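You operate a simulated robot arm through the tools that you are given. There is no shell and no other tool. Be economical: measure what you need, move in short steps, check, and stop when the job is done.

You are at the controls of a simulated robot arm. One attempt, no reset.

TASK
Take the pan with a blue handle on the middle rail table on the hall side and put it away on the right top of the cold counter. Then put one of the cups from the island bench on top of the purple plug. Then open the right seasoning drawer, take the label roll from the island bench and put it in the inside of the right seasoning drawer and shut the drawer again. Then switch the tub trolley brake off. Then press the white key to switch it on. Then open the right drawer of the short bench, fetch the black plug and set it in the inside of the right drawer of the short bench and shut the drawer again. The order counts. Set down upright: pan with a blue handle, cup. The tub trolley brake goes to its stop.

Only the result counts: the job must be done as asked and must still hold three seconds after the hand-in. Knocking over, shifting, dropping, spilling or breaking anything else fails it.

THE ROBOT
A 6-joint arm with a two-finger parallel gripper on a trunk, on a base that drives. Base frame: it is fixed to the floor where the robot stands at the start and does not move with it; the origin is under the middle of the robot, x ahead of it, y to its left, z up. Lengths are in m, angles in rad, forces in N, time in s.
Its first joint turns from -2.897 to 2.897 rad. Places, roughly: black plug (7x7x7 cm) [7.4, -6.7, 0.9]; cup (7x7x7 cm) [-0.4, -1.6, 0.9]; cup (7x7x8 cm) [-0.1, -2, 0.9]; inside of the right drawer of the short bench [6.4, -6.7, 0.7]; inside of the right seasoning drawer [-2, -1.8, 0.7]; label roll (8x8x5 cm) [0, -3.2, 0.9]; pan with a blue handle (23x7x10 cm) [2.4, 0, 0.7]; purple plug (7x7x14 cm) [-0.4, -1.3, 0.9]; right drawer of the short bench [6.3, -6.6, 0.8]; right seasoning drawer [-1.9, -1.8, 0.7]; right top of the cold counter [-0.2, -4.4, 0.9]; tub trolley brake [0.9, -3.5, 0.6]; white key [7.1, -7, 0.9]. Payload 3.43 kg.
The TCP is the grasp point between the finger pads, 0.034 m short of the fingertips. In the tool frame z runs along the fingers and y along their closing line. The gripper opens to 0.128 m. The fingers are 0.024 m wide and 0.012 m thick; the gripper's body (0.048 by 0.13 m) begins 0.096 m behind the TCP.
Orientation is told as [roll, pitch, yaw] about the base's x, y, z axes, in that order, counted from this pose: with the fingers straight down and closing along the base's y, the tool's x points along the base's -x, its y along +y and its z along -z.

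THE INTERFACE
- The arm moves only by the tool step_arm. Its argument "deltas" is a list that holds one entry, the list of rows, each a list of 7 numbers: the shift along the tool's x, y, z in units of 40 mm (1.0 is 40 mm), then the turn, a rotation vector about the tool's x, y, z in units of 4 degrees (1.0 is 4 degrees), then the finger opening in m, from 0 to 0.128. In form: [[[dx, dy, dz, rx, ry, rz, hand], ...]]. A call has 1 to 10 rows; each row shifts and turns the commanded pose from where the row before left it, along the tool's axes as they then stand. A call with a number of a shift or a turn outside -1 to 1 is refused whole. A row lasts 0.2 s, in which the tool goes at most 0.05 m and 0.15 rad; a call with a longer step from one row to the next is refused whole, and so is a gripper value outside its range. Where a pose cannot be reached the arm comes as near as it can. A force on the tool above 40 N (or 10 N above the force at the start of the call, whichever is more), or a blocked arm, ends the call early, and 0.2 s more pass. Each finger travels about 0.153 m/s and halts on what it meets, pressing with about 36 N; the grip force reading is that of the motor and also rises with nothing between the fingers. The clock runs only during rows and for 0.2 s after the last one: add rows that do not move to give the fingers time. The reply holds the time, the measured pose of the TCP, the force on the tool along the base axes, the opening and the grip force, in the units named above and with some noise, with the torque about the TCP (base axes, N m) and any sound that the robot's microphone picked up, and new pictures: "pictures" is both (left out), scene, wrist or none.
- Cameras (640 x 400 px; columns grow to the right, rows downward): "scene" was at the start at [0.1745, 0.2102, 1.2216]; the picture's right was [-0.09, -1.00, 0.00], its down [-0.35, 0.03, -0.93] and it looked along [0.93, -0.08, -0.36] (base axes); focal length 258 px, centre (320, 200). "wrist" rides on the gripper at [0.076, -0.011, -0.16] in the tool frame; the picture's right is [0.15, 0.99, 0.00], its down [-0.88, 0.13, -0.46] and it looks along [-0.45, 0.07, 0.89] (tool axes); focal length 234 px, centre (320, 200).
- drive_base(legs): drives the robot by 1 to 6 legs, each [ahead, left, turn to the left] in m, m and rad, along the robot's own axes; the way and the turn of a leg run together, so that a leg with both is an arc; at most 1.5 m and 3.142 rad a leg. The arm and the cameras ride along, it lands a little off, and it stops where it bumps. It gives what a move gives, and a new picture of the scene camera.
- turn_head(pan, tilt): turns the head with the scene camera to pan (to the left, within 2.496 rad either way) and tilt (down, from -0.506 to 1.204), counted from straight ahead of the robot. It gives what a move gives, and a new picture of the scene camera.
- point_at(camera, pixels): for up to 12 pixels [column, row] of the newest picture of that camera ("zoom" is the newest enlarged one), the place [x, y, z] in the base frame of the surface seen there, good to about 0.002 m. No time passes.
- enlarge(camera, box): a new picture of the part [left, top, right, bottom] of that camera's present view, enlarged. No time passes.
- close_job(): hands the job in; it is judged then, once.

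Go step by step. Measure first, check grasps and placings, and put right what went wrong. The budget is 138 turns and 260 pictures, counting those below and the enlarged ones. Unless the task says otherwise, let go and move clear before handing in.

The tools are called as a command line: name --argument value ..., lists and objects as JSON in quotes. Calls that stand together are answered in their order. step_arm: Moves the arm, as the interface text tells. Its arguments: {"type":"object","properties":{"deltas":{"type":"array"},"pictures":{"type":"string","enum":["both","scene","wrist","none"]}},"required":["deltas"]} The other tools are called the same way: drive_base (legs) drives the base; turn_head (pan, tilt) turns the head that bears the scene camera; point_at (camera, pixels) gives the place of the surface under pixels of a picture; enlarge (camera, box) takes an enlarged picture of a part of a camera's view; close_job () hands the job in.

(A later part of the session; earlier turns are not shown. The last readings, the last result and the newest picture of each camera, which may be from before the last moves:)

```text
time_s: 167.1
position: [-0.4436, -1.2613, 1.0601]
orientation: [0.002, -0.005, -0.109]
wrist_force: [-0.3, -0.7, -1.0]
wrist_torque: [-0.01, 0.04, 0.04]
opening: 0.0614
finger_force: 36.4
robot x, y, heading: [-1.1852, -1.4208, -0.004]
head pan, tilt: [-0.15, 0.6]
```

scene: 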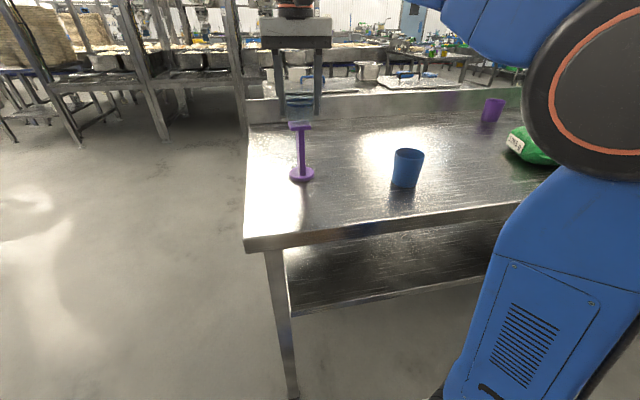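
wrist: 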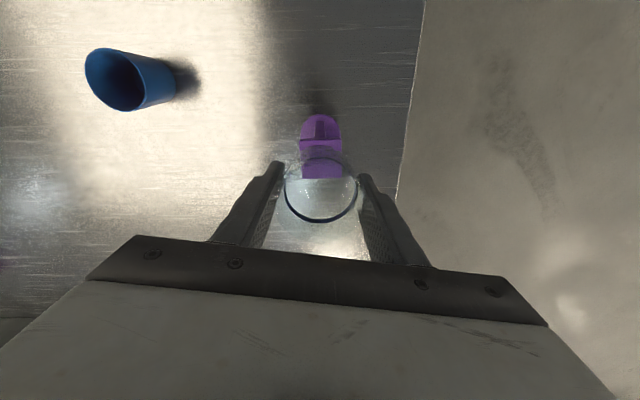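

step_arm --deltas '[[[0, 0, 0.04, 0, 0, 0, 0], [0, 0, 0, 0, 0, 0, 0]]]' --pictures "none"

enlarge --camera "scene" --box '[275, 90, 330, 150]'

```text
time_s: 167.7
position: [-0.4432, -1.2614, 1.0592]
orientation: [0.003, -0.006, -0.11]
wrist_force: [-0.6, 0.8, -0.8]
wrist_torque: [0.0, 0.0, -0.02]
opening: 0.0612
finger_force: 35.6
robot x, y, heading: [-1.1863, -1.4267, -0.004]
head pan, tilt: [-0.15, 0.6]
```

```text
6.67 times, centred on (302, 120) of scene
```

zoom: 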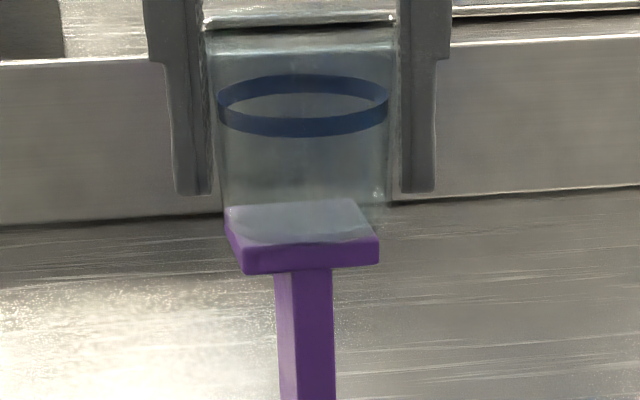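

It looks very near contact, so another 1 to 2 mm.

step_arm --deltas '[[[0, 0, 0.035, 0, 0, 0, 0], [0, 0, 0, 0, 0, 0, 0]]]' --pictures "none"

```text
time_s: 168.3
position: [-0.4424, -1.2616, 1.058]
orientation: [0.002, -0.009, -0.108]
wrist_force: [2.8, 0.8, 19.4]
wrist_torque: [-0.08, -0.2, -0.01]
opening: 0.0611
finger_force: 36.3
robot x, y, heading: [-1.1804, -1.4264, -0.003]
head pan, tilt: [-0.15, 0.6]
```

Contact at 19 N. I'll ease off 1 mm, open slowly and rise.

step_arm --deltas '[[[0, 0, -0.03, 0, 0, 0, 0], [0, 0, 0, 0, 0, 0, 0.063], [0, 0, 0, 0, 0, 0, 0.075], [0, 0, 0, 0, 0, 0, 0.1], [0, 0, 0, 0, 0, 0, 0.11], [0, 0, -0.4, 0, 0, 0, 0.11], [0, 0, -0.8, 0, 0, 0, 0.11], [0, 0, -0.6, 0, 0, 0, 0.11]]]'

enlarge --camera "scene" --box '[260, 80, 350, 190]'

```text
time_s: 170.1
position: [-0.4435, -1.2618, 1.1308]
orientation: [0.001, -0.005, -0.108]
wrist_force: [-0.1, 0.8, 0.2]
wrist_torque: [0.0, 0.02, 0.0]
opening: 0.1098
finger_force: 0.2
robot x, y, heading: [-1.1876, -1.4203, -0.004]
head pan, tilt: [-0.15, 0.6]
```

scene: 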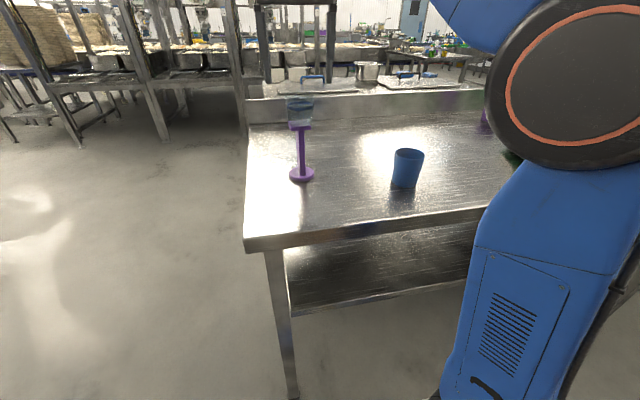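
wrist: 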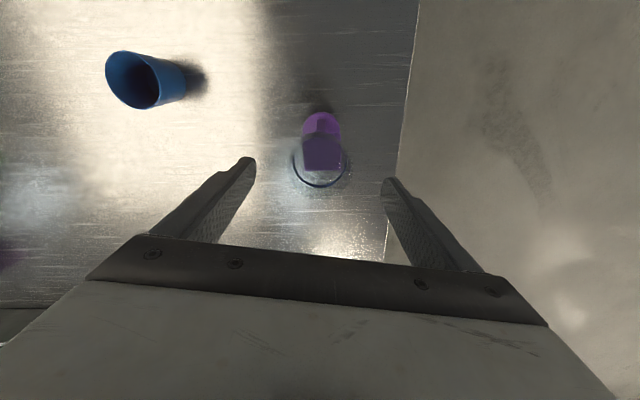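

```text
3.64 times, centred on (305, 135) of scene
```

zoom: 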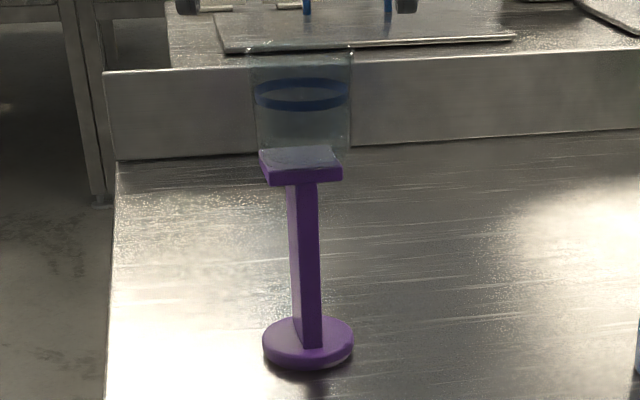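

The cup stands on the plug. I'll tuck the arm back so I can turn in the aisle.

step_arm --deltas '[[[0.8, 0, 0, 0, 0, 0, 0.11], [1, 0, 0, 0, 0, 0, 0.11], [1, 0, -0.4, 0, 0, 0, 0.11], [1, 0, -0.4, 0, 0, 0, 0.11], [1, 0, -0.4, 0, 0, 0, 0.1], [1, 0, -0.4, 0, 0, 0, 0.1], [1, 0, 0, 0, 0, 0, 0.1], [1, 0, 0, 0, 0, 0, 0.1], [1, 0, 0, 0, 0, 0, 0.1], [1, 0, 0, 0, 0, 0, 0.1]]]'

```text
time_s: 172.3
position: [-0.8309, -1.2151, 1.1589]
orientation: [0.008, -0.009, -0.11]
wrist_force: [-0.4, 0.2, -0.3]
wrist_torque: [0.0, 0.0, -0.01]
opening: 0.1002
finger_force: 0.0
out of reach, approached as far as the arm can: row 6, 7, 8
robot x, y, heading: [-1.1844, -1.4205, 0.001]
head pan, tilt: [-0.15, 0.6]
```

scene: 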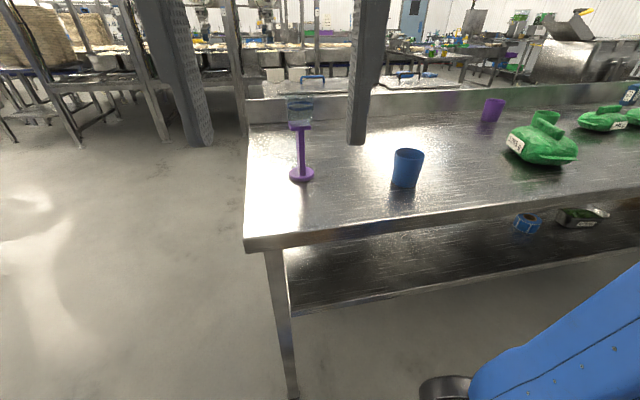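
wrist: 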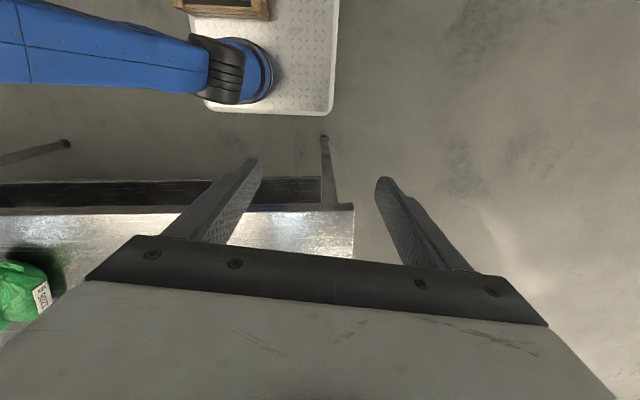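

I'll turn left to face the back counter and look at the drawers.

drive_base --legs '[[0, 0, 1.57], [0, 0, 1.57]]'

turn_head --pan 0.1 --tilt 0.75

```text
time_s: 180.4
position: [-1.5321, -1.6396, 1.1592]
orientation: [0.006, -0.007, 3.057]
wrist_force: [-1.0, -0.1, 0.3]
wrist_torque: [0.01, -0.01, 0.0]
opening: 0.0999
finger_force: 0.0
robot x, y, heading: [-1.1827, -1.419, -3.125]
head pan, tilt: [-0.15, 0.6]
```

scene: 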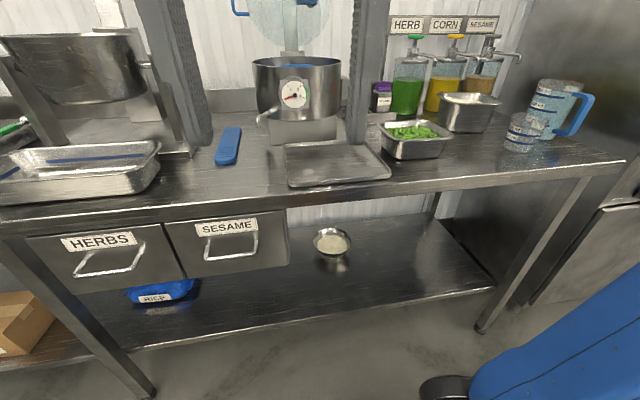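

```text
time_s: 181.2
position: [-1.5317, -1.6394, 1.1583]
orientation: [0.008, -0.008, 3.053]
wrist_force: [0.5, 0.5, 0.0]
wrist_torque: [0.02, 0.0, 0.0]
opening: 0.1
finger_force: 0.0
robot x, y, heading: [-1.1849, -1.4239, -3.125]
head pan, tilt: [0.099, 0.75]
```

scene: 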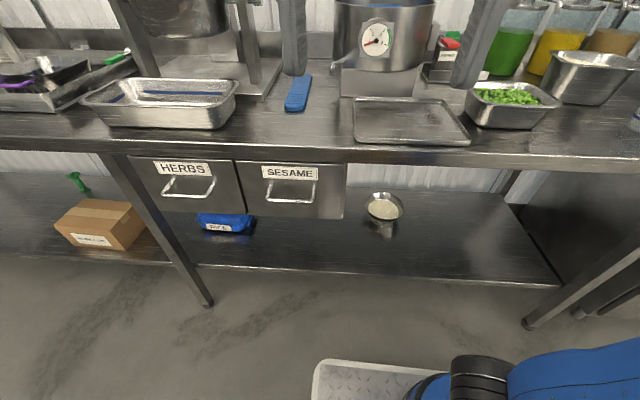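

The right drawer is labelled "SESAME" and its wire handle is at (291,195). I'll measure it.

point_at --camera "scene" --pixels '[[291, 201], [270, 192], [316, 190], [313, 200], [269, 200], [291, 190], [345, 200], [240, 195], [291, 163], [345, 165], [290, 213], [290, 145]]'

enlarge --camera "scene" --box '[220, 140, 370, 230]'

```text
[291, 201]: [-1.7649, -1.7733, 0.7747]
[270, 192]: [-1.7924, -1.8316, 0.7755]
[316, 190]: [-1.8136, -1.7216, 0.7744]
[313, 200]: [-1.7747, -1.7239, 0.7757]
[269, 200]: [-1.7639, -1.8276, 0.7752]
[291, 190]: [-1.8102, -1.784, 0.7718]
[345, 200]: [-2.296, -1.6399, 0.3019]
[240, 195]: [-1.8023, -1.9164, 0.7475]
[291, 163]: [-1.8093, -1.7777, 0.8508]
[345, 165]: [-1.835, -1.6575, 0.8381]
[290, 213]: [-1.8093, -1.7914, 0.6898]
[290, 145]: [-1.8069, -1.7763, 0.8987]
```

```text
4.27 times, centred on (295, 185) of scene
```

zoom: 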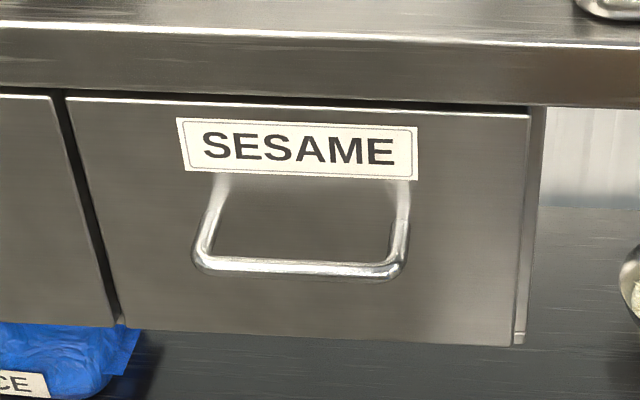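

The handle is a wire loop at z≈0.775, standing out about 4.5 cm from the face. I'll measure the face's angle precisely, and plan to hook the bar with closed fingers tilted about 30°.

point_at --camera "zoom" --pixels '[[130, 200], [130, 300], [480, 300], [480, 200], [300, 320], [215, 262], [380, 270], [300, 266], [212, 195], [400, 200], [100, 40], [550, 60]]'

```text
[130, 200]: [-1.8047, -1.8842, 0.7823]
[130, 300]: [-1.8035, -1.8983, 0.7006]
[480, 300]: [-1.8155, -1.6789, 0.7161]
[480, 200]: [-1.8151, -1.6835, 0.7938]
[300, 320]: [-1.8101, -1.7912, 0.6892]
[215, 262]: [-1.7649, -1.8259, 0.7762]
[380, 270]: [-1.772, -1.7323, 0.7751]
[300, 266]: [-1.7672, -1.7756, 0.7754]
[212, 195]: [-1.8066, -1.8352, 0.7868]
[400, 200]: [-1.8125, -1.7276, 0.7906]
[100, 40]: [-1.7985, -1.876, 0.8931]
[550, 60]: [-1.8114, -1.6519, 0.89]
```

The face normal is about (1,0.056) and the bar is at (-1.770,-1.778,0.772). I'll close the fingers, fix the yaw and tilt 20°.

step_arm --deltas '[[[0, 0, 0.8, 0, 0, -0.7, 0.0], [0, 0, 0.8, 0, 0, -0.7, 0.0], [0, 0, 0.8, 0, 0, -0.68, 0.0], [0, 0, 0, 0, -1, 0, 0.0], [0, 0, 0, 0, -1, 0, 0.0], [0, 0, 0, 0, -1, 0, 0.0], [0, 0, 0, 0, -1, 0, 0.0], [0, 0, 0, 0, -1, 0, 0.0], [0, 0, 0, 0, 0, 0, 0.0]]]' --pictures "none"

```text
time_s: 183.2
position: [-1.5326, -1.64, 1.0631]
orientation: [0.005, -0.358, -3.084]
wrist_force: [-0.9, -0.3, 0.1]
wrist_torque: [-0.04, -0.01, -0.02]
opening: 0.0
finger_force: 33.1
robot x, y, heading: [-1.1836, -1.4238, -3.12]
head pan, tilt: [0.099, 0.75]
```

step_arm --deltas '[[[-0.521, 0.442, 0.867, 0, 0, 0, 0.0], [-0.521, 0.442, 0.867, 0, 0, 0, 0.0], [-0.521, 0.442, 0.867, 0, 0, 0, 0.0], [-0.521, 0.442, 0.867, 0, 0, 0, 0.0], [-0.521, 0.442, 0.867, 0, 0, 0, 0.0], [-0.521, 0.442, 0.867, 0, 0, 0, 0.0], [-0.521, 0.442, 0.867, 0, 0, 0, 0.0], [0, 0, 0, 0, 0, 0, 0]]]'

enlarge --camera "scene" --box '[220, 110, 370, 230]'

```text
time_s: 185.0
position: [-1.7433, -1.7775, 0.8878]
orientation: [0.004, -0.356, -3.084]
wrist_force: [0.2, 1.1, -0.2]
wrist_torque: [-0.01, -0.04, 0.0]
opening: 0.0
finger_force: 32.5
robot x, y, heading: [-1.1846, -1.4249, -3.12]
head pan, tilt: [0.099, 0.75]
```

scene: 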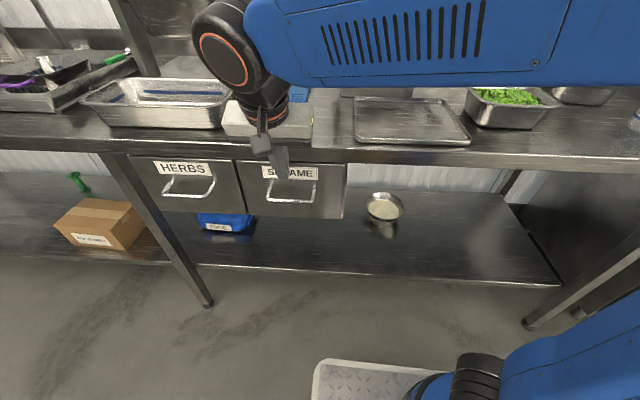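
wrist: 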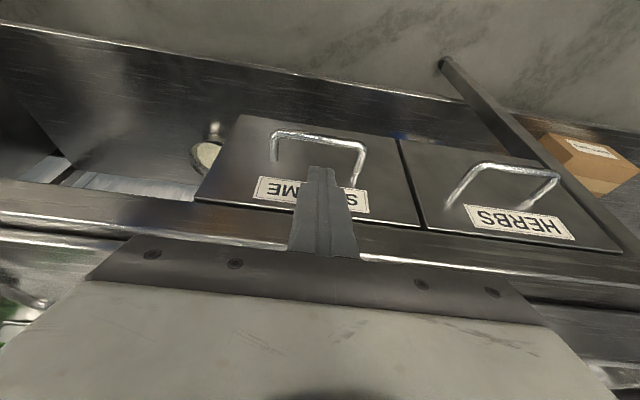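

```text
3.33 times, centred on (295, 170) of scene
```

zoom: 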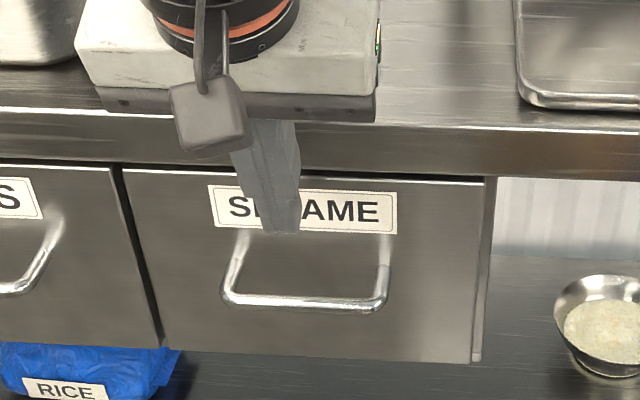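

It's aligned over the loop. I'm sliding the closed fingers down behind the bar.

step_arm --deltas '[[[-0.08, 0, 0.53, 0, 0, 0, 0.0], [0, 0, 0.6, 0, 0, 0, 0.0], [0, 0, 0.6, 0, 0, 0, 0.0], [0, 0, 0.5, 0, 0, 0, 0.0], [0, 0, 0.3, 0, 0, 0, 0.0], [0, 0, 0, 0, 0, 0, 0]]]'

enlarge --camera "scene" --box '[220, 110, 370, 230]'

```text
time_s: 186.4
position: [-1.7839, -1.7816, 0.7943]
orientation: [0.008, -0.355, -3.084]
wrist_force: [-0.5, 0.0, -0.4]
wrist_torque: [0.0, -0.03, 0.02]
opening: 0.0
finger_force: 32.9
robot x, y, heading: [-1.1829, -1.424, -3.119]
head pan, tilt: [0.099, 0.75]
```

scene: 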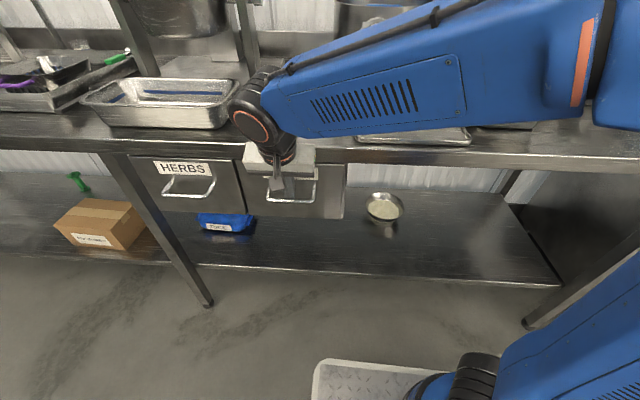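
wrist: 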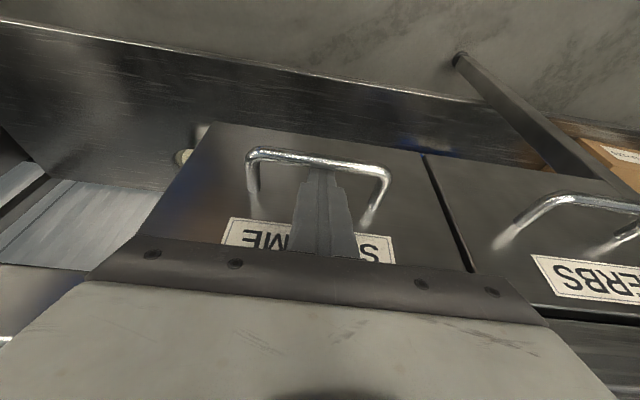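

```text
3.33 times, centred on (295, 170) of scene
```

zoom: 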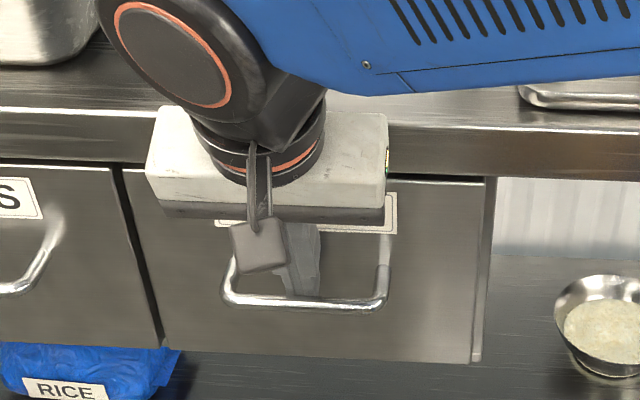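

The tip is hooked behind the bar. I'm pulling straight out.

step_arm --deltas '[[[0.3, 0, -0.11, 0, 0, 0, 0.0], [0.56, 0, -0.21, 0, 0, 0, 0.0], [0.56, 0, -0.21, 0, 0, 0, 0.0], [0.56, 0, -0.21, 0, 0, 0, 0.0], [0.56, 0, -0.21, 0, 0, 0, 0.0], [0.56, 0, -0.21, 0, 0, 0, 0.0], [0.56, 0, -0.21, 0, 0, 0, 0.0], [0.56, 0, -0.21, 0, 0, 0, 0.0], [0, 0, 0, 0, 0, 0, 0]]]'

```text
time_s: 188.4
position: [-1.6018, -1.7707, 0.7947]
orientation: [0.007, -0.356, -3.085]
wrist_force: [1.0, 0.0, 0.6]
wrist_torque: [-0.03, 0.02, -0.01]
opening: 0.0
finger_force: 33.2
robot x, y, heading: [-1.1822, -1.4211, -3.122]
head pan, tilt: [0.099, 0.75]
```

scene: 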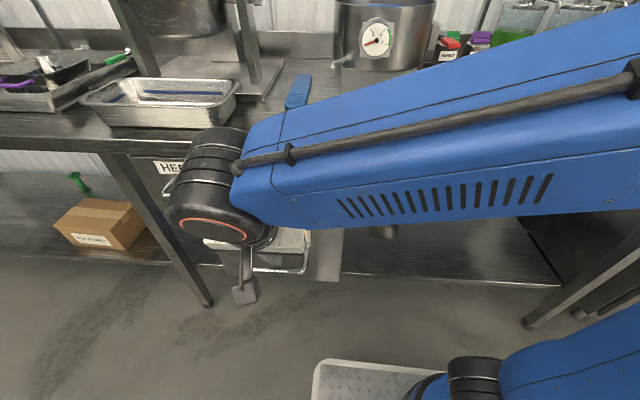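
wrist: 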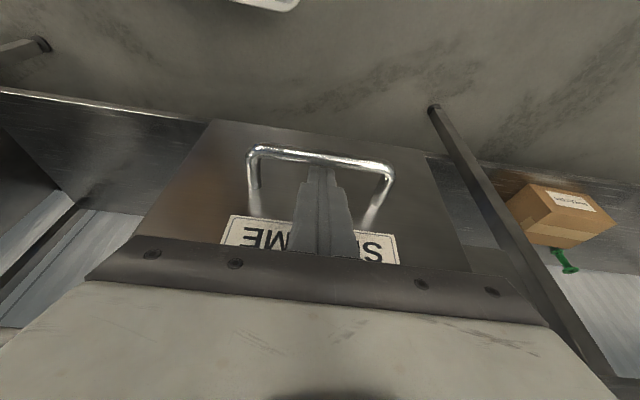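

It's open by 18 cm. I'll pull about 8 cm more.

step_arm --deltas '[[[0.4, 0, -0.15, 0, 0, 0, 0.0], [0.56, 0, -0.21, 0, 0, 0, 0.0], [0.56, 0, -0.21, 0, 0, 0, 0.0], [0.4, 0, -0.15, 0, 0, 0, 0.0], [0, 0, 0, 0, 0, 0, 0]]]'

```text
time_s: 189.4
position: [-1.5279, -1.765, 0.7948]
orientation: [0.005, -0.364, -3.085]
wrist_force: [-9.7, -0.6, 0.3]
wrist_torque: [0.02, 0.21, -0.04]
opening: 0.0001
finger_force: 33.2
robot x, y, heading: [-1.1812, -1.4251, -3.122]
head pan, tilt: [0.099, 0.75]
stopped in row 5: the force on the tool passed its limit at 54 N (the readings are from after the stop); the commanded pose is now the measured one
```

scene: 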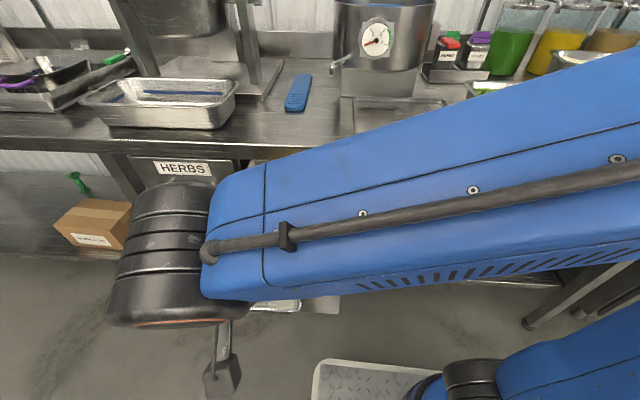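
wrist: 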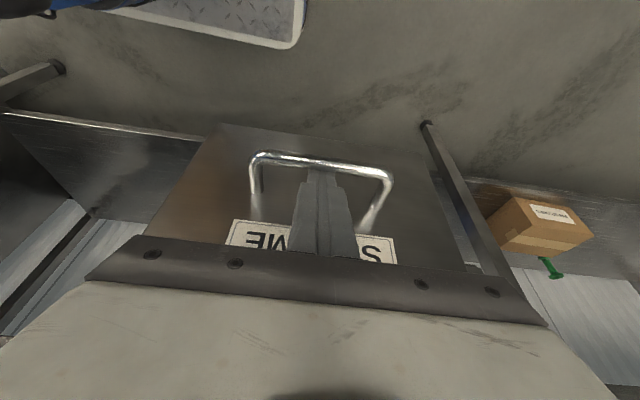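

The drawer hit its stop at about 25 cm open. I'll unhook: slightly forward, then out along the tool axis and up.

step_arm --deltas '[[[-0.12, 0, 0.04, 0, 0, 0, 0.0], [0, 0, -0.8, 0, 0, 0, 0.0], [0, 0, -1, 0, 0, 0, 0.0], [0, 0, -1, 0, 0, 0, 0.0], [0, 0, -1, 0, 0, 0, 0.0], [-0.35, 0, -0.93, 0, 0, 0, 0.0], [-0.35, 0, -0.93, 0, 0, 0, 0.0], [-0.35, 0, -0.93, 0, 0, 0, 0.0]]]'

```text
time_s: 191.2
position: [-1.4769, -1.7621, 1.0525]
orientation: [0.005, -0.363, -3.087]
wrist_force: [0.3, 0.1, -0.8]
wrist_torque: [0.01, -0.02, 0.0]
opening: 0.0001
finger_force: 33.4
robot x, y, heading: [-1.1838, -1.4204, -3.118]
head pan, tilt: [0.099, 0.75]
```

scene: 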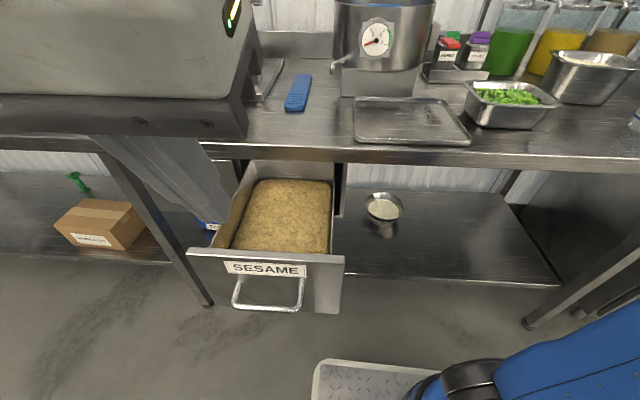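
wrist: 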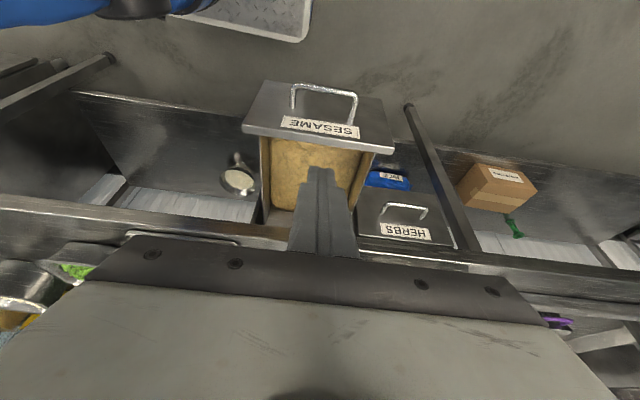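

The drawer is open and filled with sesame. I'll measure its rim and fill surface.

point_at --camera "scene" --pixels '[[285, 185], [285, 215], [285, 245], [240, 240], [325, 240], [335, 215], [330, 255], [200, 252], [335, 258], [280, 258], [250, 185], [332, 185]]'

```text
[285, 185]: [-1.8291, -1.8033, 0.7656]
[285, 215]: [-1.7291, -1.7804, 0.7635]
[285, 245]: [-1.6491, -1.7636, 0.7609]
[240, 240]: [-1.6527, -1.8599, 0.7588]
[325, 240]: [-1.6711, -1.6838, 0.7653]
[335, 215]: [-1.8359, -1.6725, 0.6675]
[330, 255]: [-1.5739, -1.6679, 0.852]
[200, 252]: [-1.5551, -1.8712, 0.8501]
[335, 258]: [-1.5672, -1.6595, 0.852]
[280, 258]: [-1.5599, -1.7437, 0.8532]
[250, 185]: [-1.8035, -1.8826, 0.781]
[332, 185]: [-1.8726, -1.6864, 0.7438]
```

I'll check the base's front extent against the open drawer before driving.

point_at --camera "scene" --pixels '[[320, 362], [400, 368], [270, 308], [240, 305]]'

step_arm --deltas '[[[0.3, 0, -0.3, 0, 1, 0, 0.05], [0.3, 0, -0.3, 0, 1, 0, 0.1], [0.3, 0, -0.3, 0, 1, 0, 0.1], [0.3, 0, -0.3, 0, 1, 0, 0.1], [0.3, 0, -0.3, 0, 1, 0, 0.1], [0, -1, -0.3, 0, 0, 0, 0.1], [0, -1, -0.3, 0, 0, 0, 0.1], [0, -1, 0, 0, 0, 0, 0.1], [0, -1, 0, 0, 0, 0, 0.1]]]' --pictures "none"

```text
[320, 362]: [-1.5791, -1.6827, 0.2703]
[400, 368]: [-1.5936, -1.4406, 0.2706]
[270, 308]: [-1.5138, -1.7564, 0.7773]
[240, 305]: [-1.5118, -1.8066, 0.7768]
```

```text
time_s: 193.2
position: [-1.4157, -1.5991, 1.1243]
orientation: [0.003, -0.013, -3.082]
wrist_force: [0.7, -1.0, -0.2]
wrist_torque: [0.04, 0.06, 0.0]
opening: 0.0999
finger_force: 0.0
robot x, y, heading: [-1.1831, -1.4251, -3.121]
head pan, tilt: [0.099, 0.75]
```

The base's plate is low (z 0.27) and passes under the drawer. I'll turn to face -y and drive down the aisle towards the label roll.

drive_base --legs '[[0, 0, 1.55], [1.3, 0, 0]]'

turn_head --pan 1.0 --tilt 0.55

```text
time_s: 203.5
position: [-1.0405, -2.9624, 1.1255]
orientation: [0.004, -0.014, -1.553]
wrist_force: [0.2, 1.2, 0.4]
wrist_torque: [0.01, 0.0, -0.03]
opening: 0.1002
finger_force: 0.1
robot x, y, heading: [-1.2099, -2.7221, -1.594]
head pan, tilt: [0.099, 0.75]
```

scene: 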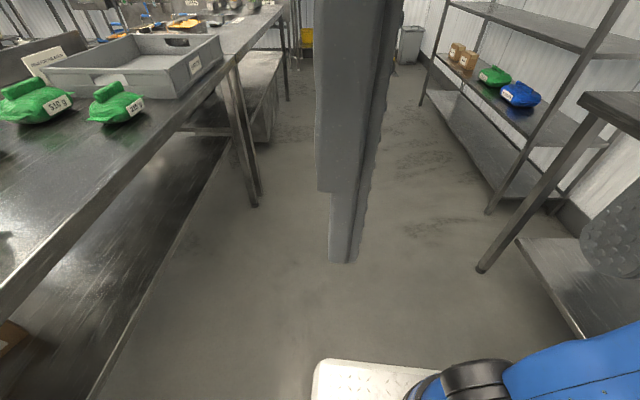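

```text
time_s: 204.7
position: [-1.0408, -2.9615, 1.1242]
orientation: [0.006, -0.014, -1.551]
wrist_force: [-1.2, -0.8, -0.2]
wrist_torque: [0.02, -0.04, -0.01]
opening: 0.1
finger_force: 0.1
robot x, y, heading: [-1.2063, -2.7221, -1.594]
head pan, tilt: [1.0, 0.55]
```

scene: 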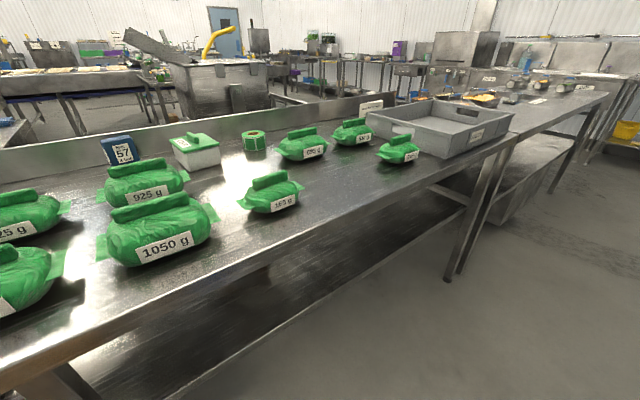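

A small green roll with a red core is at (255,140). I'll enlarge and measure.

enlarge --camera "scene" --box '[150, 100, 350, 225]'

point_at --camera "scene" --pixels '[[255, 135], [246, 145], [265, 145], [255, 148], [200, 150], [122, 150], [300, 150], [270, 190], [335, 270], [10, 390], [255, 260], [180, 390]]'

```text
3.20 times, centred on (250, 162) of scene
```

zoom: 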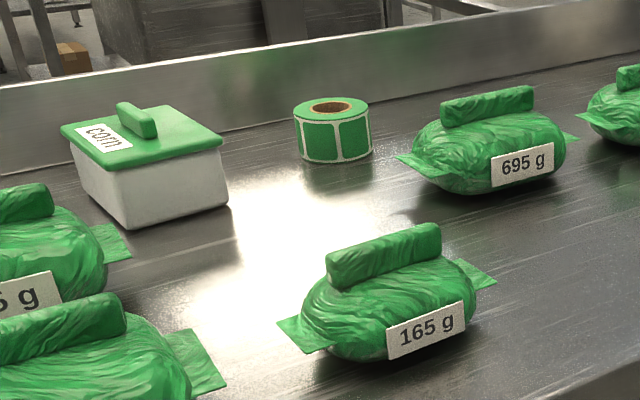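

```text
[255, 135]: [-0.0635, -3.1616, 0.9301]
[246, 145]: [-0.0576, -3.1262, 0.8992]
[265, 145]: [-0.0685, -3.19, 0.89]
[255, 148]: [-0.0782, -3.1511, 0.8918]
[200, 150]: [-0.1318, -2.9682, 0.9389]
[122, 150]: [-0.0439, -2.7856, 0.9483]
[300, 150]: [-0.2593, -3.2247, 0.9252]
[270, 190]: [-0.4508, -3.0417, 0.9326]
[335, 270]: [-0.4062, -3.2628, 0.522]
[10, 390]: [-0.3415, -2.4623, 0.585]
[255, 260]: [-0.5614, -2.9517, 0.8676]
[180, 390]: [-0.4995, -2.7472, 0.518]
```

The roll's centre is about (-0.042,-3.162), with its top at z 0.93, close to the back panel. I'll rotate the tool so it closes along y, then drive closer.

step_arm --deltas '[[[0, 0, 0, 0, 0, -1, 0.1], [0, 0, 0, 0, 0, -1, 0.1], [0, 0, 0, 0, 0, -1, 0.1], [0, 0, 0, 0, 0, -1, 0.1], [0, 0, 0, 0, 0, -1, 0.1], [0, 0, 0, 0, 0, -1, 0.1], [0, 0, 0, 0, 0, -1, 0.1], [0, 0, 0, 0, 0, -1, 0.1], [0, 0, 0, 0, 0, -1, 0.1], [0, 0, 0, 0, 0, -1, 0.1]]]' --pictures "none"

step_arm --deltas '[[[0, 0, 0, 0, 0, -1, 0.1], [0, 0, 0, 0, 0, -1, 0.1], [0, 0, 0, 0, 0, -1, 0.1], [0, 0, 0, 0, 0, -1, 0.1], [0, 0, 0, 0, 0, -1, 0.1], [0, 0, 0, 0, 0, -1, 0.1], [0, 0, 0, 0, 0, -1, 0.1], [0, 0, 0, 0, 0, -1, 0.1], [0, 0, 0, 0, 0, -1, 0.1], [0, 0, 0, 0, 0, -1, 0.1]]]' --pictures "none"

drive_base --legs '[[0.44, 0.0, 0.02], [0, 0.26, 0]]'

```text
time_s: 206.9
position: [-1.0398, -2.9619, 1.1249]
orientation: [-0.004, -0.014, -0.853]
wrist_force: [-1.6, 0.1, -0.6]
wrist_torque: [-0.04, 0.03, -0.03]
opening: 0.0997
finger_force: 0.0
robot x, y, heading: [-1.2082, -2.7202, -1.587]
head pan, tilt: [1.0, 0.55]
```

```text
time_s: 209.1
position: [-1.0399, -2.9613, 1.1247]
orientation: [-0.013, -0.007, -0.154]
wrist_force: [0.0, -0.1, -0.1]
wrist_torque: [0.01, 0.03, 0.01]
opening: 0.1002
finger_force: 0.0
robot x, y, heading: [-1.2034, -2.7251, -1.589]
head pan, tilt: [1.0, 0.55]
```

```text
time_s: 213.2
position: [-0.7811, -3.396, 1.1258]
orientation: [-0.013, -0.007, -0.136]
wrist_force: [0.1, 0.5, 0.5]
wrist_torque: [-0.02, 0.02, 0.0]
opening: 0.1002
finger_force: 0.0
robot x, y, heading: [-0.9507, -3.1641, -1.574]
head pan, tilt: [1.0, 0.55]
```

scene: 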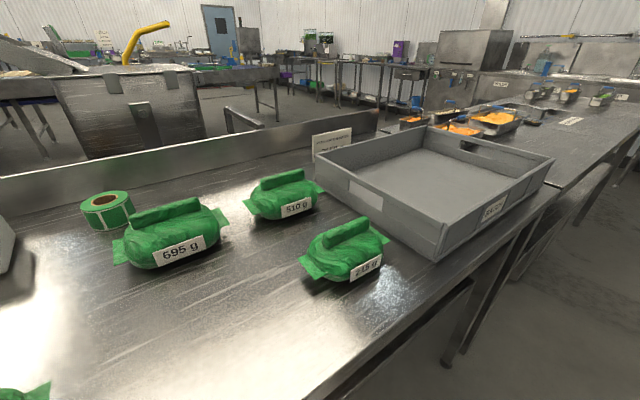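

turn_head --pan 1.45 --tilt 0.5

enlarge --camera "scene" --box '[200, 130, 440, 280]'

```text
time_s: 214.1
position: [-0.7817, -3.3961, 1.1249]
orientation: [-0.012, -0.007, -0.135]
wrist_force: [-0.4, -0.4, -0.1]
wrist_torque: [-0.01, 0.01, -0.01]
opening: 0.1001
finger_force: 0.0
robot x, y, heading: [-0.9524, -3.1621, -1.571]
head pan, tilt: [1.45, 0.499]
```

scene: 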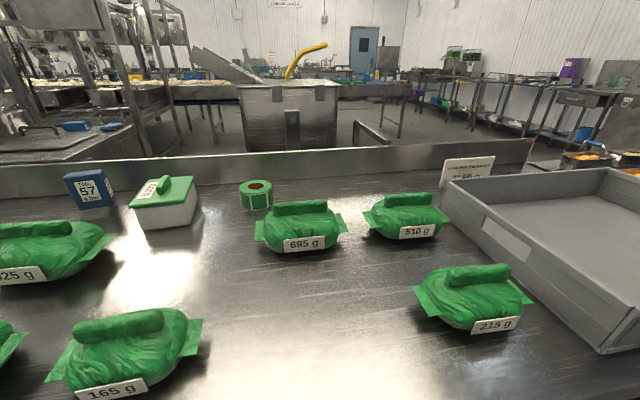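

```text
2.67 times, centred on (320, 205) of scene
```

zoom: 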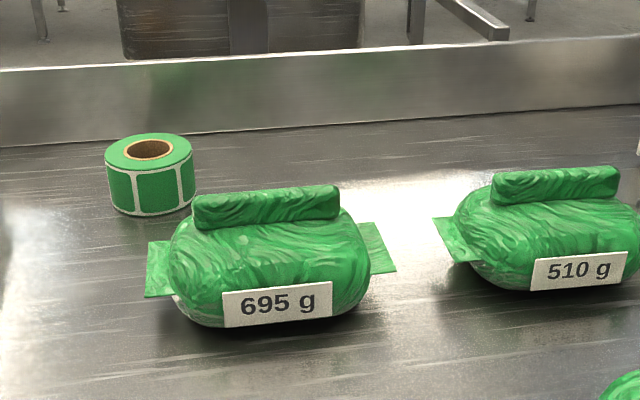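

point_at --camera "zoom" --pixels '[[110, 155], [190, 150], [150, 165], [148, 136], [150, 212], [200, 200], [155, 245], [160, 290], [270, 190], [150, 128], [60, 200], [240, 215]]'

point_at --camera "scene" --pixels '[[195, 195], [165, 185], [190, 215]]'

```text
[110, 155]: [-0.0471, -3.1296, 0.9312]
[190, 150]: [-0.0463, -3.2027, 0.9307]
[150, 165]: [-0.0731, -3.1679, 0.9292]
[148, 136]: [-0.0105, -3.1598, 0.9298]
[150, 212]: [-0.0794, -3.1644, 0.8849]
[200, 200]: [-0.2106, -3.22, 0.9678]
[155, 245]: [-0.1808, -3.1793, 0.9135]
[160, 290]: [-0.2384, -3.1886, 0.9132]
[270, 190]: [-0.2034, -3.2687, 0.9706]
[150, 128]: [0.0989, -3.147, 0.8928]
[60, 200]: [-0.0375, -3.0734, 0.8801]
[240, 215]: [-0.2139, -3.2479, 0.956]
```

```text
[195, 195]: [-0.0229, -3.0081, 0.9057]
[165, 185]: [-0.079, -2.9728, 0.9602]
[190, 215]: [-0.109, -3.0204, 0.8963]
```

The roll's centre is (-0.043,-3.166), radius 38 mm, top 0.931, and there's room on both sides. I'm reaching over it.

step_arm --deltas '[[[-0.97, 0.456, 0.1, 0, 0, 0, 0.11], [-0.97, 0.456, 0.1, 0, 0, 0, 0.11], [-0.97, 0.456, 0.1, 0, 0, 0, 0.11], [-0.97, 0.456, 0.1, 0, 0, 0, 0.11], [-0.97, 0.456, 0.1, 0, 0, 0, 0.11], [-0.97, 0.456, 0.1, 0, 0, 0, 0.11], [-0.97, 0.456, 0.1, 0, 0, 0, 0.11], [-0.97, 0.456, 0.1, 0, 0, 0, 0.11], [-0.97, 0.456, 0.1, 0, 0, 0, 0.11], [0, 0, 0, 0, 0, 0, 0.11]]]' --pictures "none"

step_arm --deltas '[[[-0.97, 0.456, 0.1, 0, 0, 0, 0.11], [-0.97, 0.456, 0.1, 0, 0, 0, 0.11], [-0.97, 0.456, 0.1, 0, 0, 0, 0.11], [-0.97, 0.456, 0.1, 0, 0, 0, 0.11], [-0.97, 0.456, 0.1, 0, 0, 0, 0.11], [-0.97, 0.456, 0.1, 0, 0, 0, 0.11], [-0.97, 0.456, 0.1, 0, 0, 0, 0.11], [-0.97, 0.456, 0.1, 0, 0, 0, 0.11], [0, 0, 0, 0, 0, 0, 0.11]]]'

```text
time_s: 214.9
position: [-0.677, -3.3645, 1.1146]
orientation: [-0.017, -0.007, -0.135]
wrist_force: [1.2, -35.3, 2.1]
wrist_torque: [4.59, 0.07, 0.35]
opening: 0.0988
finger_force: 0.1
robot x, y, heading: [-0.952, -3.1597, -1.572]
head pan, tilt: [1.45, 0.499]
stopped in row 3: the force on the tool passed its limit at 128 N (the readings are from after the stop); the commanded pose is now the measured one
```

```text
time_s: 215.2
position: [-0.6744, -3.3628, 1.1158]
orientation: [-0.021, -0.009, -0.133]
wrist_force: [-8.2, -29.9, -1.8]
wrist_torque: [3.39, -0.96, 0.78]
opening: 0.0993
finger_force: 0.0
robot x, y, heading: [-0.9542, -3.1606, -1.573]
head pan, tilt: [1.45, 0.499]
stopped in row 1: the force on the tool passed its limit at 89 N (the readings are from after the stop); the commanded pose is now the measured one
```

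scene: 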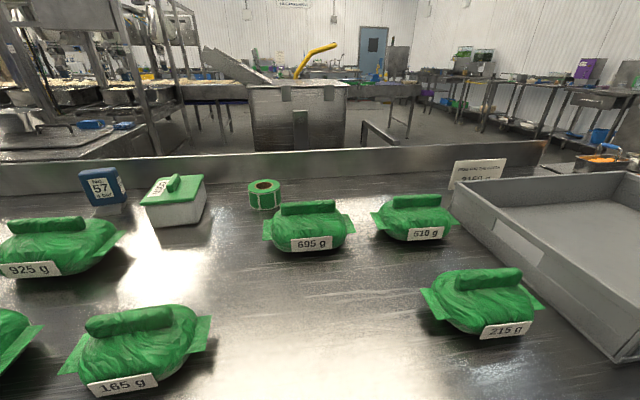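
wrist: 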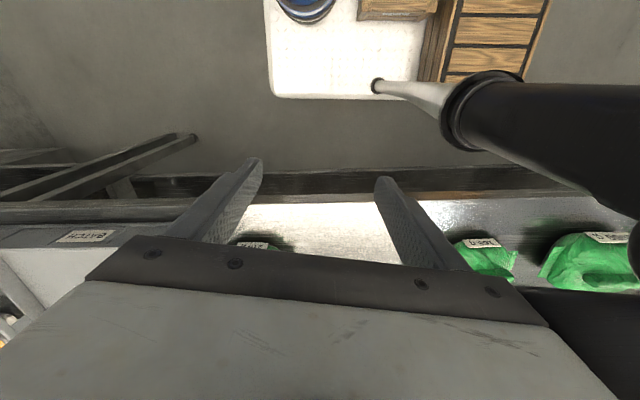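

The gripper bumped the robot's own camera mast, at about (-0.74,-3.34), so reaching to the left is blocked. I'll back off, drive to mid-aisle and face the island head-on.

step_arm --deltas '[[[0, -0.8, 0, 0, 0, 0, 0.1], [0, -1, 0, 0, 0, 0, 0.1], [0, -1, 0, 0, 0, 0, 0.1], [0.8, -0.5, 0, 0, 0, 0, 0.1], [1, 0, 0, 0, 0, 0, 0.1], [1, 0, 0, 0, 0, 0, 0.1], [1, 0, 0, 0, 0, 0, 0.1], [1, 0, 0, 0, 0, 0, 0.1], [1, 0, 0, 0, 0, 0, 0.1]]]' --pictures "scene"

```text
time_s: 217.2
position: [-0.9087, -3.4697, 1.089]
orientation: [-0.019, -0.01, -0.131]
wrist_force: [-0.3, -0.5, -0.5]
wrist_torque: [-0.02, 0.06, 0.0]
opening: 0.1002
finger_force: 0.2
out of reach, approached as far as the arm can: row 8, 9
robot x, y, heading: [-0.947, -3.1626, -1.572]
head pan, tilt: [1.45, 0.499]
```

scene: 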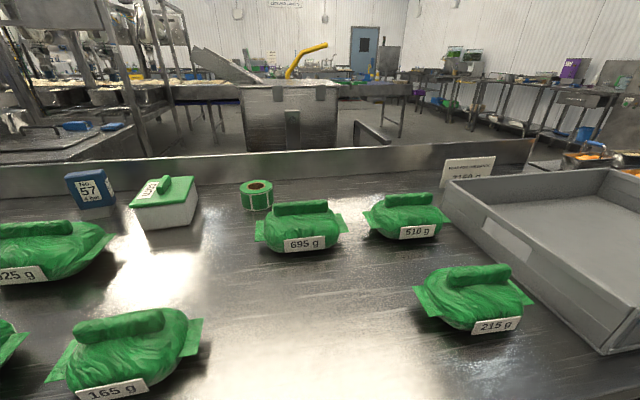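

Free again. I'll rotate the tool back to face forward, move to mid-aisle and turn to +x.

step_arm --deltas '[[[0, 0, 0, 0, 0, 1, 0.1], [0, 0, 0, 0, 0, 1, 0.1], [0, 0, 0, 0, 0, 1, 0.1], [0, 0, 0, 0, 0, 1, 0.1], [0, 0, 0, 0, 0, 1, 0.1], [0, 0, 0, 0, 0, 1, 0.1], [0, 0, 0, 0, 0, 1, 0.1], [0, 0, 0, 0, 0, 1, 0.1], [0, 0, 0, 0, 0, 1, 0.1], [0, 0, 0, 0, 0, 1, 0.1]]]' --pictures "none"

step_arm --deltas '[[[0, 0, 0, 0, 0, 1, 0.1], [0, 0, 0, 0, 0, 1, 0.1], [0, 0, 0, 0, 0, 1, 0.1], [0, 0, 0, 0, 0, 1, 0.1], [0, 0, 0, 0, 0, 1, 0.1], [0, 0, 0, 0, 0, 1, 0.1], [0, 0, 0, 0, 0, 1, 0.1], [0, 0, 0, 0, 0, 1, 0.1], [0, 0, 0, 0, 0, 1, 0.1], [0, 0, 0, 0, 0, 0.5, 0.1]]]' --pictures "none"

drive_base --legs '[[0, -0.24, 0], [0, 0, 1.57]]'

turn_head --pan -0.1 --tilt 0.6

```text
time_s: 219.4
position: [-0.9065, -3.4703, 1.0905]
orientation: [-0.009, -0.021, -0.831]
wrist_force: [1.1, -0.8, 0.1]
wrist_torque: [-0.01, -0.01, -0.01]
opening: 0.0999
finger_force: 0.1
robot x, y, heading: [-0.9499, -3.1569, -1.573]
head pan, tilt: [1.45, 0.499]
```

```text
time_s: 221.6
position: [-0.9072, -3.471, 1.0912]
orientation: [0.007, -0.02, -1.493]
wrist_force: [0.7, 0.5, -0.4]
wrist_torque: [-0.02, 0.01, 0.02]
opening: 0.1
finger_force: 0.0
robot x, y, heading: [-0.9489, -3.1607, -1.567]
head pan, tilt: [1.45, 0.499]
```

```text
time_s: 227.2
position: [-0.8801, -3.1199, 1.0913]
orientation: [0.007, -0.022, 0.071]
wrist_force: [-0.3, -0.3, -0.7]
wrist_torque: [0.0, 0.03, 0.01]
opening: 0.1
finger_force: 0.1
robot x, y, heading: [-1.185, -3.1585, -0.008]
head pan, tilt: [1.45, 0.499]
```

scene: 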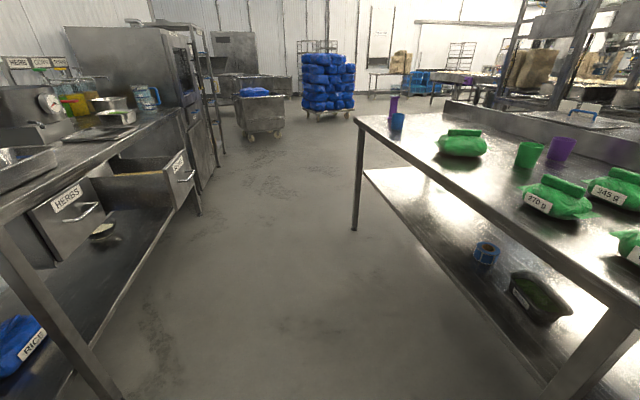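

```text
time_s: 228.8
position: [-0.8787, -3.1189, 1.0905]
orientation: [0.007, -0.022, 0.072]
wrist_force: [0.5, 0.5, -1.1]
wrist_torque: [-0.02, -0.01, -0.02]
opening: 0.1
finger_force: 0.2
robot x, y, heading: [-1.1901, -3.1592, -0.006]
head pan, tilt: [-0.099, 0.6]
```

scene: 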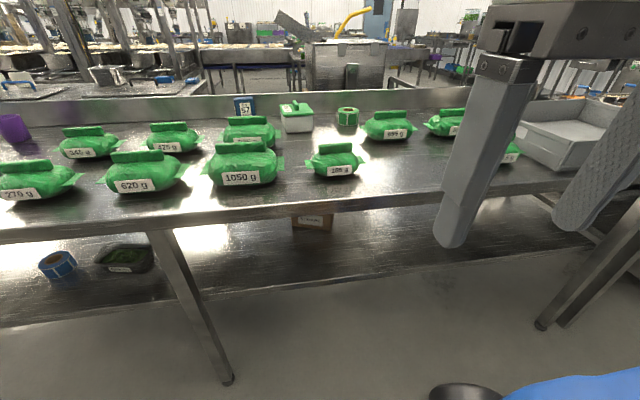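

point_at --camera "scene" --pixels '[[228, 378], [542, 325], [350, 285], [300, 210], [320, 300], [347, 112]]'

drive_base --legs '[[0.18, 0, 0]]'

```text
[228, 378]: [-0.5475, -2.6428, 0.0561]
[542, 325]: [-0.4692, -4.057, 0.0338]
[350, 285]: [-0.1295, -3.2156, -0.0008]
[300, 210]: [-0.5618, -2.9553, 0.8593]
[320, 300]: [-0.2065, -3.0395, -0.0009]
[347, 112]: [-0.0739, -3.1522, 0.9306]
```

```text
time_s: 230.3
position: [-0.6991, -3.1195, 1.0905]
orientation: [0.008, -0.021, 0.071]
wrist_force: [0.7, -0.2, 0.3]
wrist_torque: [-0.04, 0.03, -0.02]
opening: 0.1
finger_force: 0.1
robot x, y, heading: [-1.0137, -3.162, -0.004]
head pan, tilt: [-0.099, 0.6]
```

scene: 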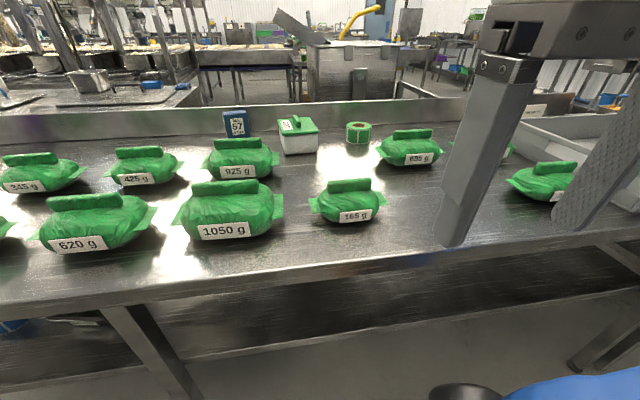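

I'll creep 5 cm closer, then reach over the roll.

drive_base --legs '[[0.05, 0, 0]]'

step_arm --deltas '[[[-0.95, -0.15, 0.1, 0, 0, 0, 0.11], [-1, -0.15, 0.1, 0, 0, 0, 0.11], [-1, -0.15, 0.1, 0, 0, 0, 0.11], [-1, -0.15, 0.1, 0, 0, 0, 0.11], [-1, -0.15, 0.1, 0, 0, 0, 0.11], [-1, -0.15, 0.1, 0, 0, 0, 0.11], [-1, -0.15, 0.1, 0, 0, 0, 0.11], [-1, -0.15, 0.1, 0, 0, 0, 0.11], [-1, -0.15, 0.1, 0, 0, 0, 0.11]]]' --pictures "none"

step_arm --deltas '[[[-1, -0.15, 0, 0, 0, 0, 0.11], [-1, -0.15, 0, 0, 0, 0, 0.11], [-1, -0.15, 0, 0, 0, 0, 0.11], [-1, -0.15, 0, 0, 0, 0, 0.11], [-1, -0.15, 0, 0, 0, 0, 0.11], [0, 0, 0, 0, 0, 0, 0.11]]]'

```text
time_s: 231.2
position: [-0.649, -3.1209, 1.0906]
orientation: [0.008, -0.021, 0.072]
wrist_force: [-0.3, 0.7, 0.3]
wrist_torque: [0.02, 0.01, 0.0]
opening: 0.1001
finger_force: 0.0
robot x, y, heading: [-0.9614, -3.1632, -0.006]
head pan, tilt: [-0.099, 0.6]
```

scene: 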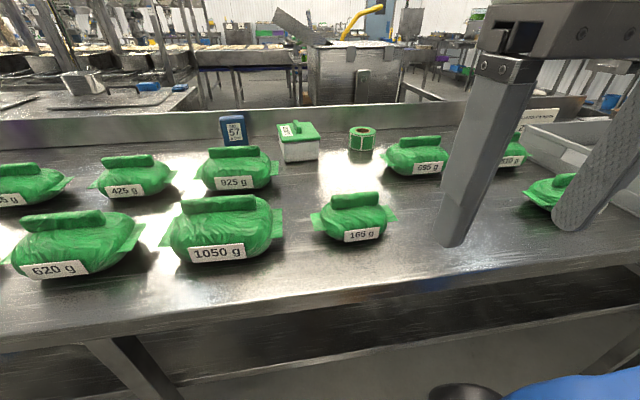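

```text
time_s: 233.2
position: [-0.2866, -3.1496, 1.0647]
orientation: [0.009, -0.023, 0.072]
wrist_force: [-0.7, -0.4, 0.5]
wrist_torque: [0.0, -0.1, -0.02]
opening: 0.1098
finger_force: 0.0
robot x, y, heading: [-0.9595, -3.1626, -0.005]
head pan, tilt: [-0.099, 0.6]
```

```text
time_s: 234.6
position: [-0.0852, -3.164, 1.0669]
orientation: [0.007, -0.02, 0.073]
wrist_force: [-1.2, 0.0, 0.2]
wrist_torque: [0.01, -0.02, 0.02]
opening: 0.1099
finger_force: 0.0
robot x, y, heading: [-0.9602, -3.163, -0.01]
head pan, tilt: [-0.099, 0.6]
```

scene: 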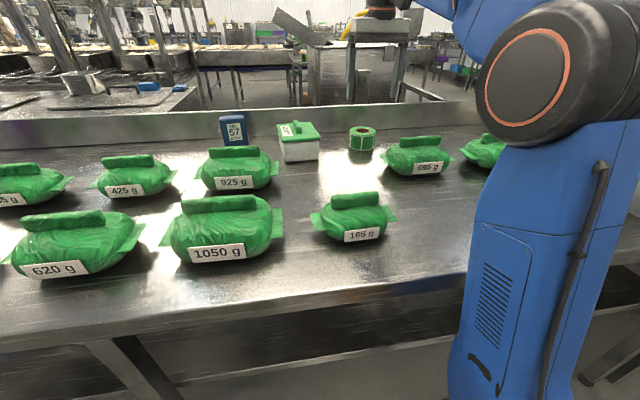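
wrist: 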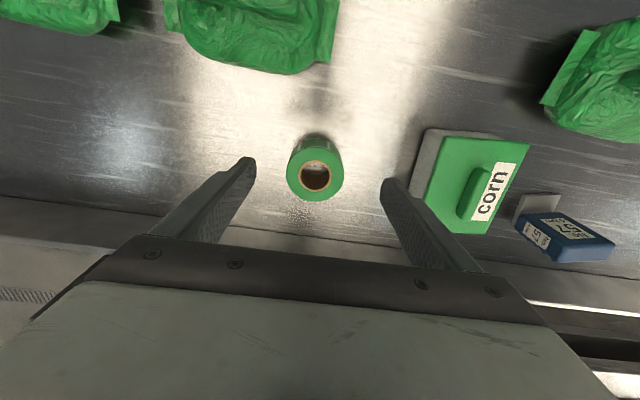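

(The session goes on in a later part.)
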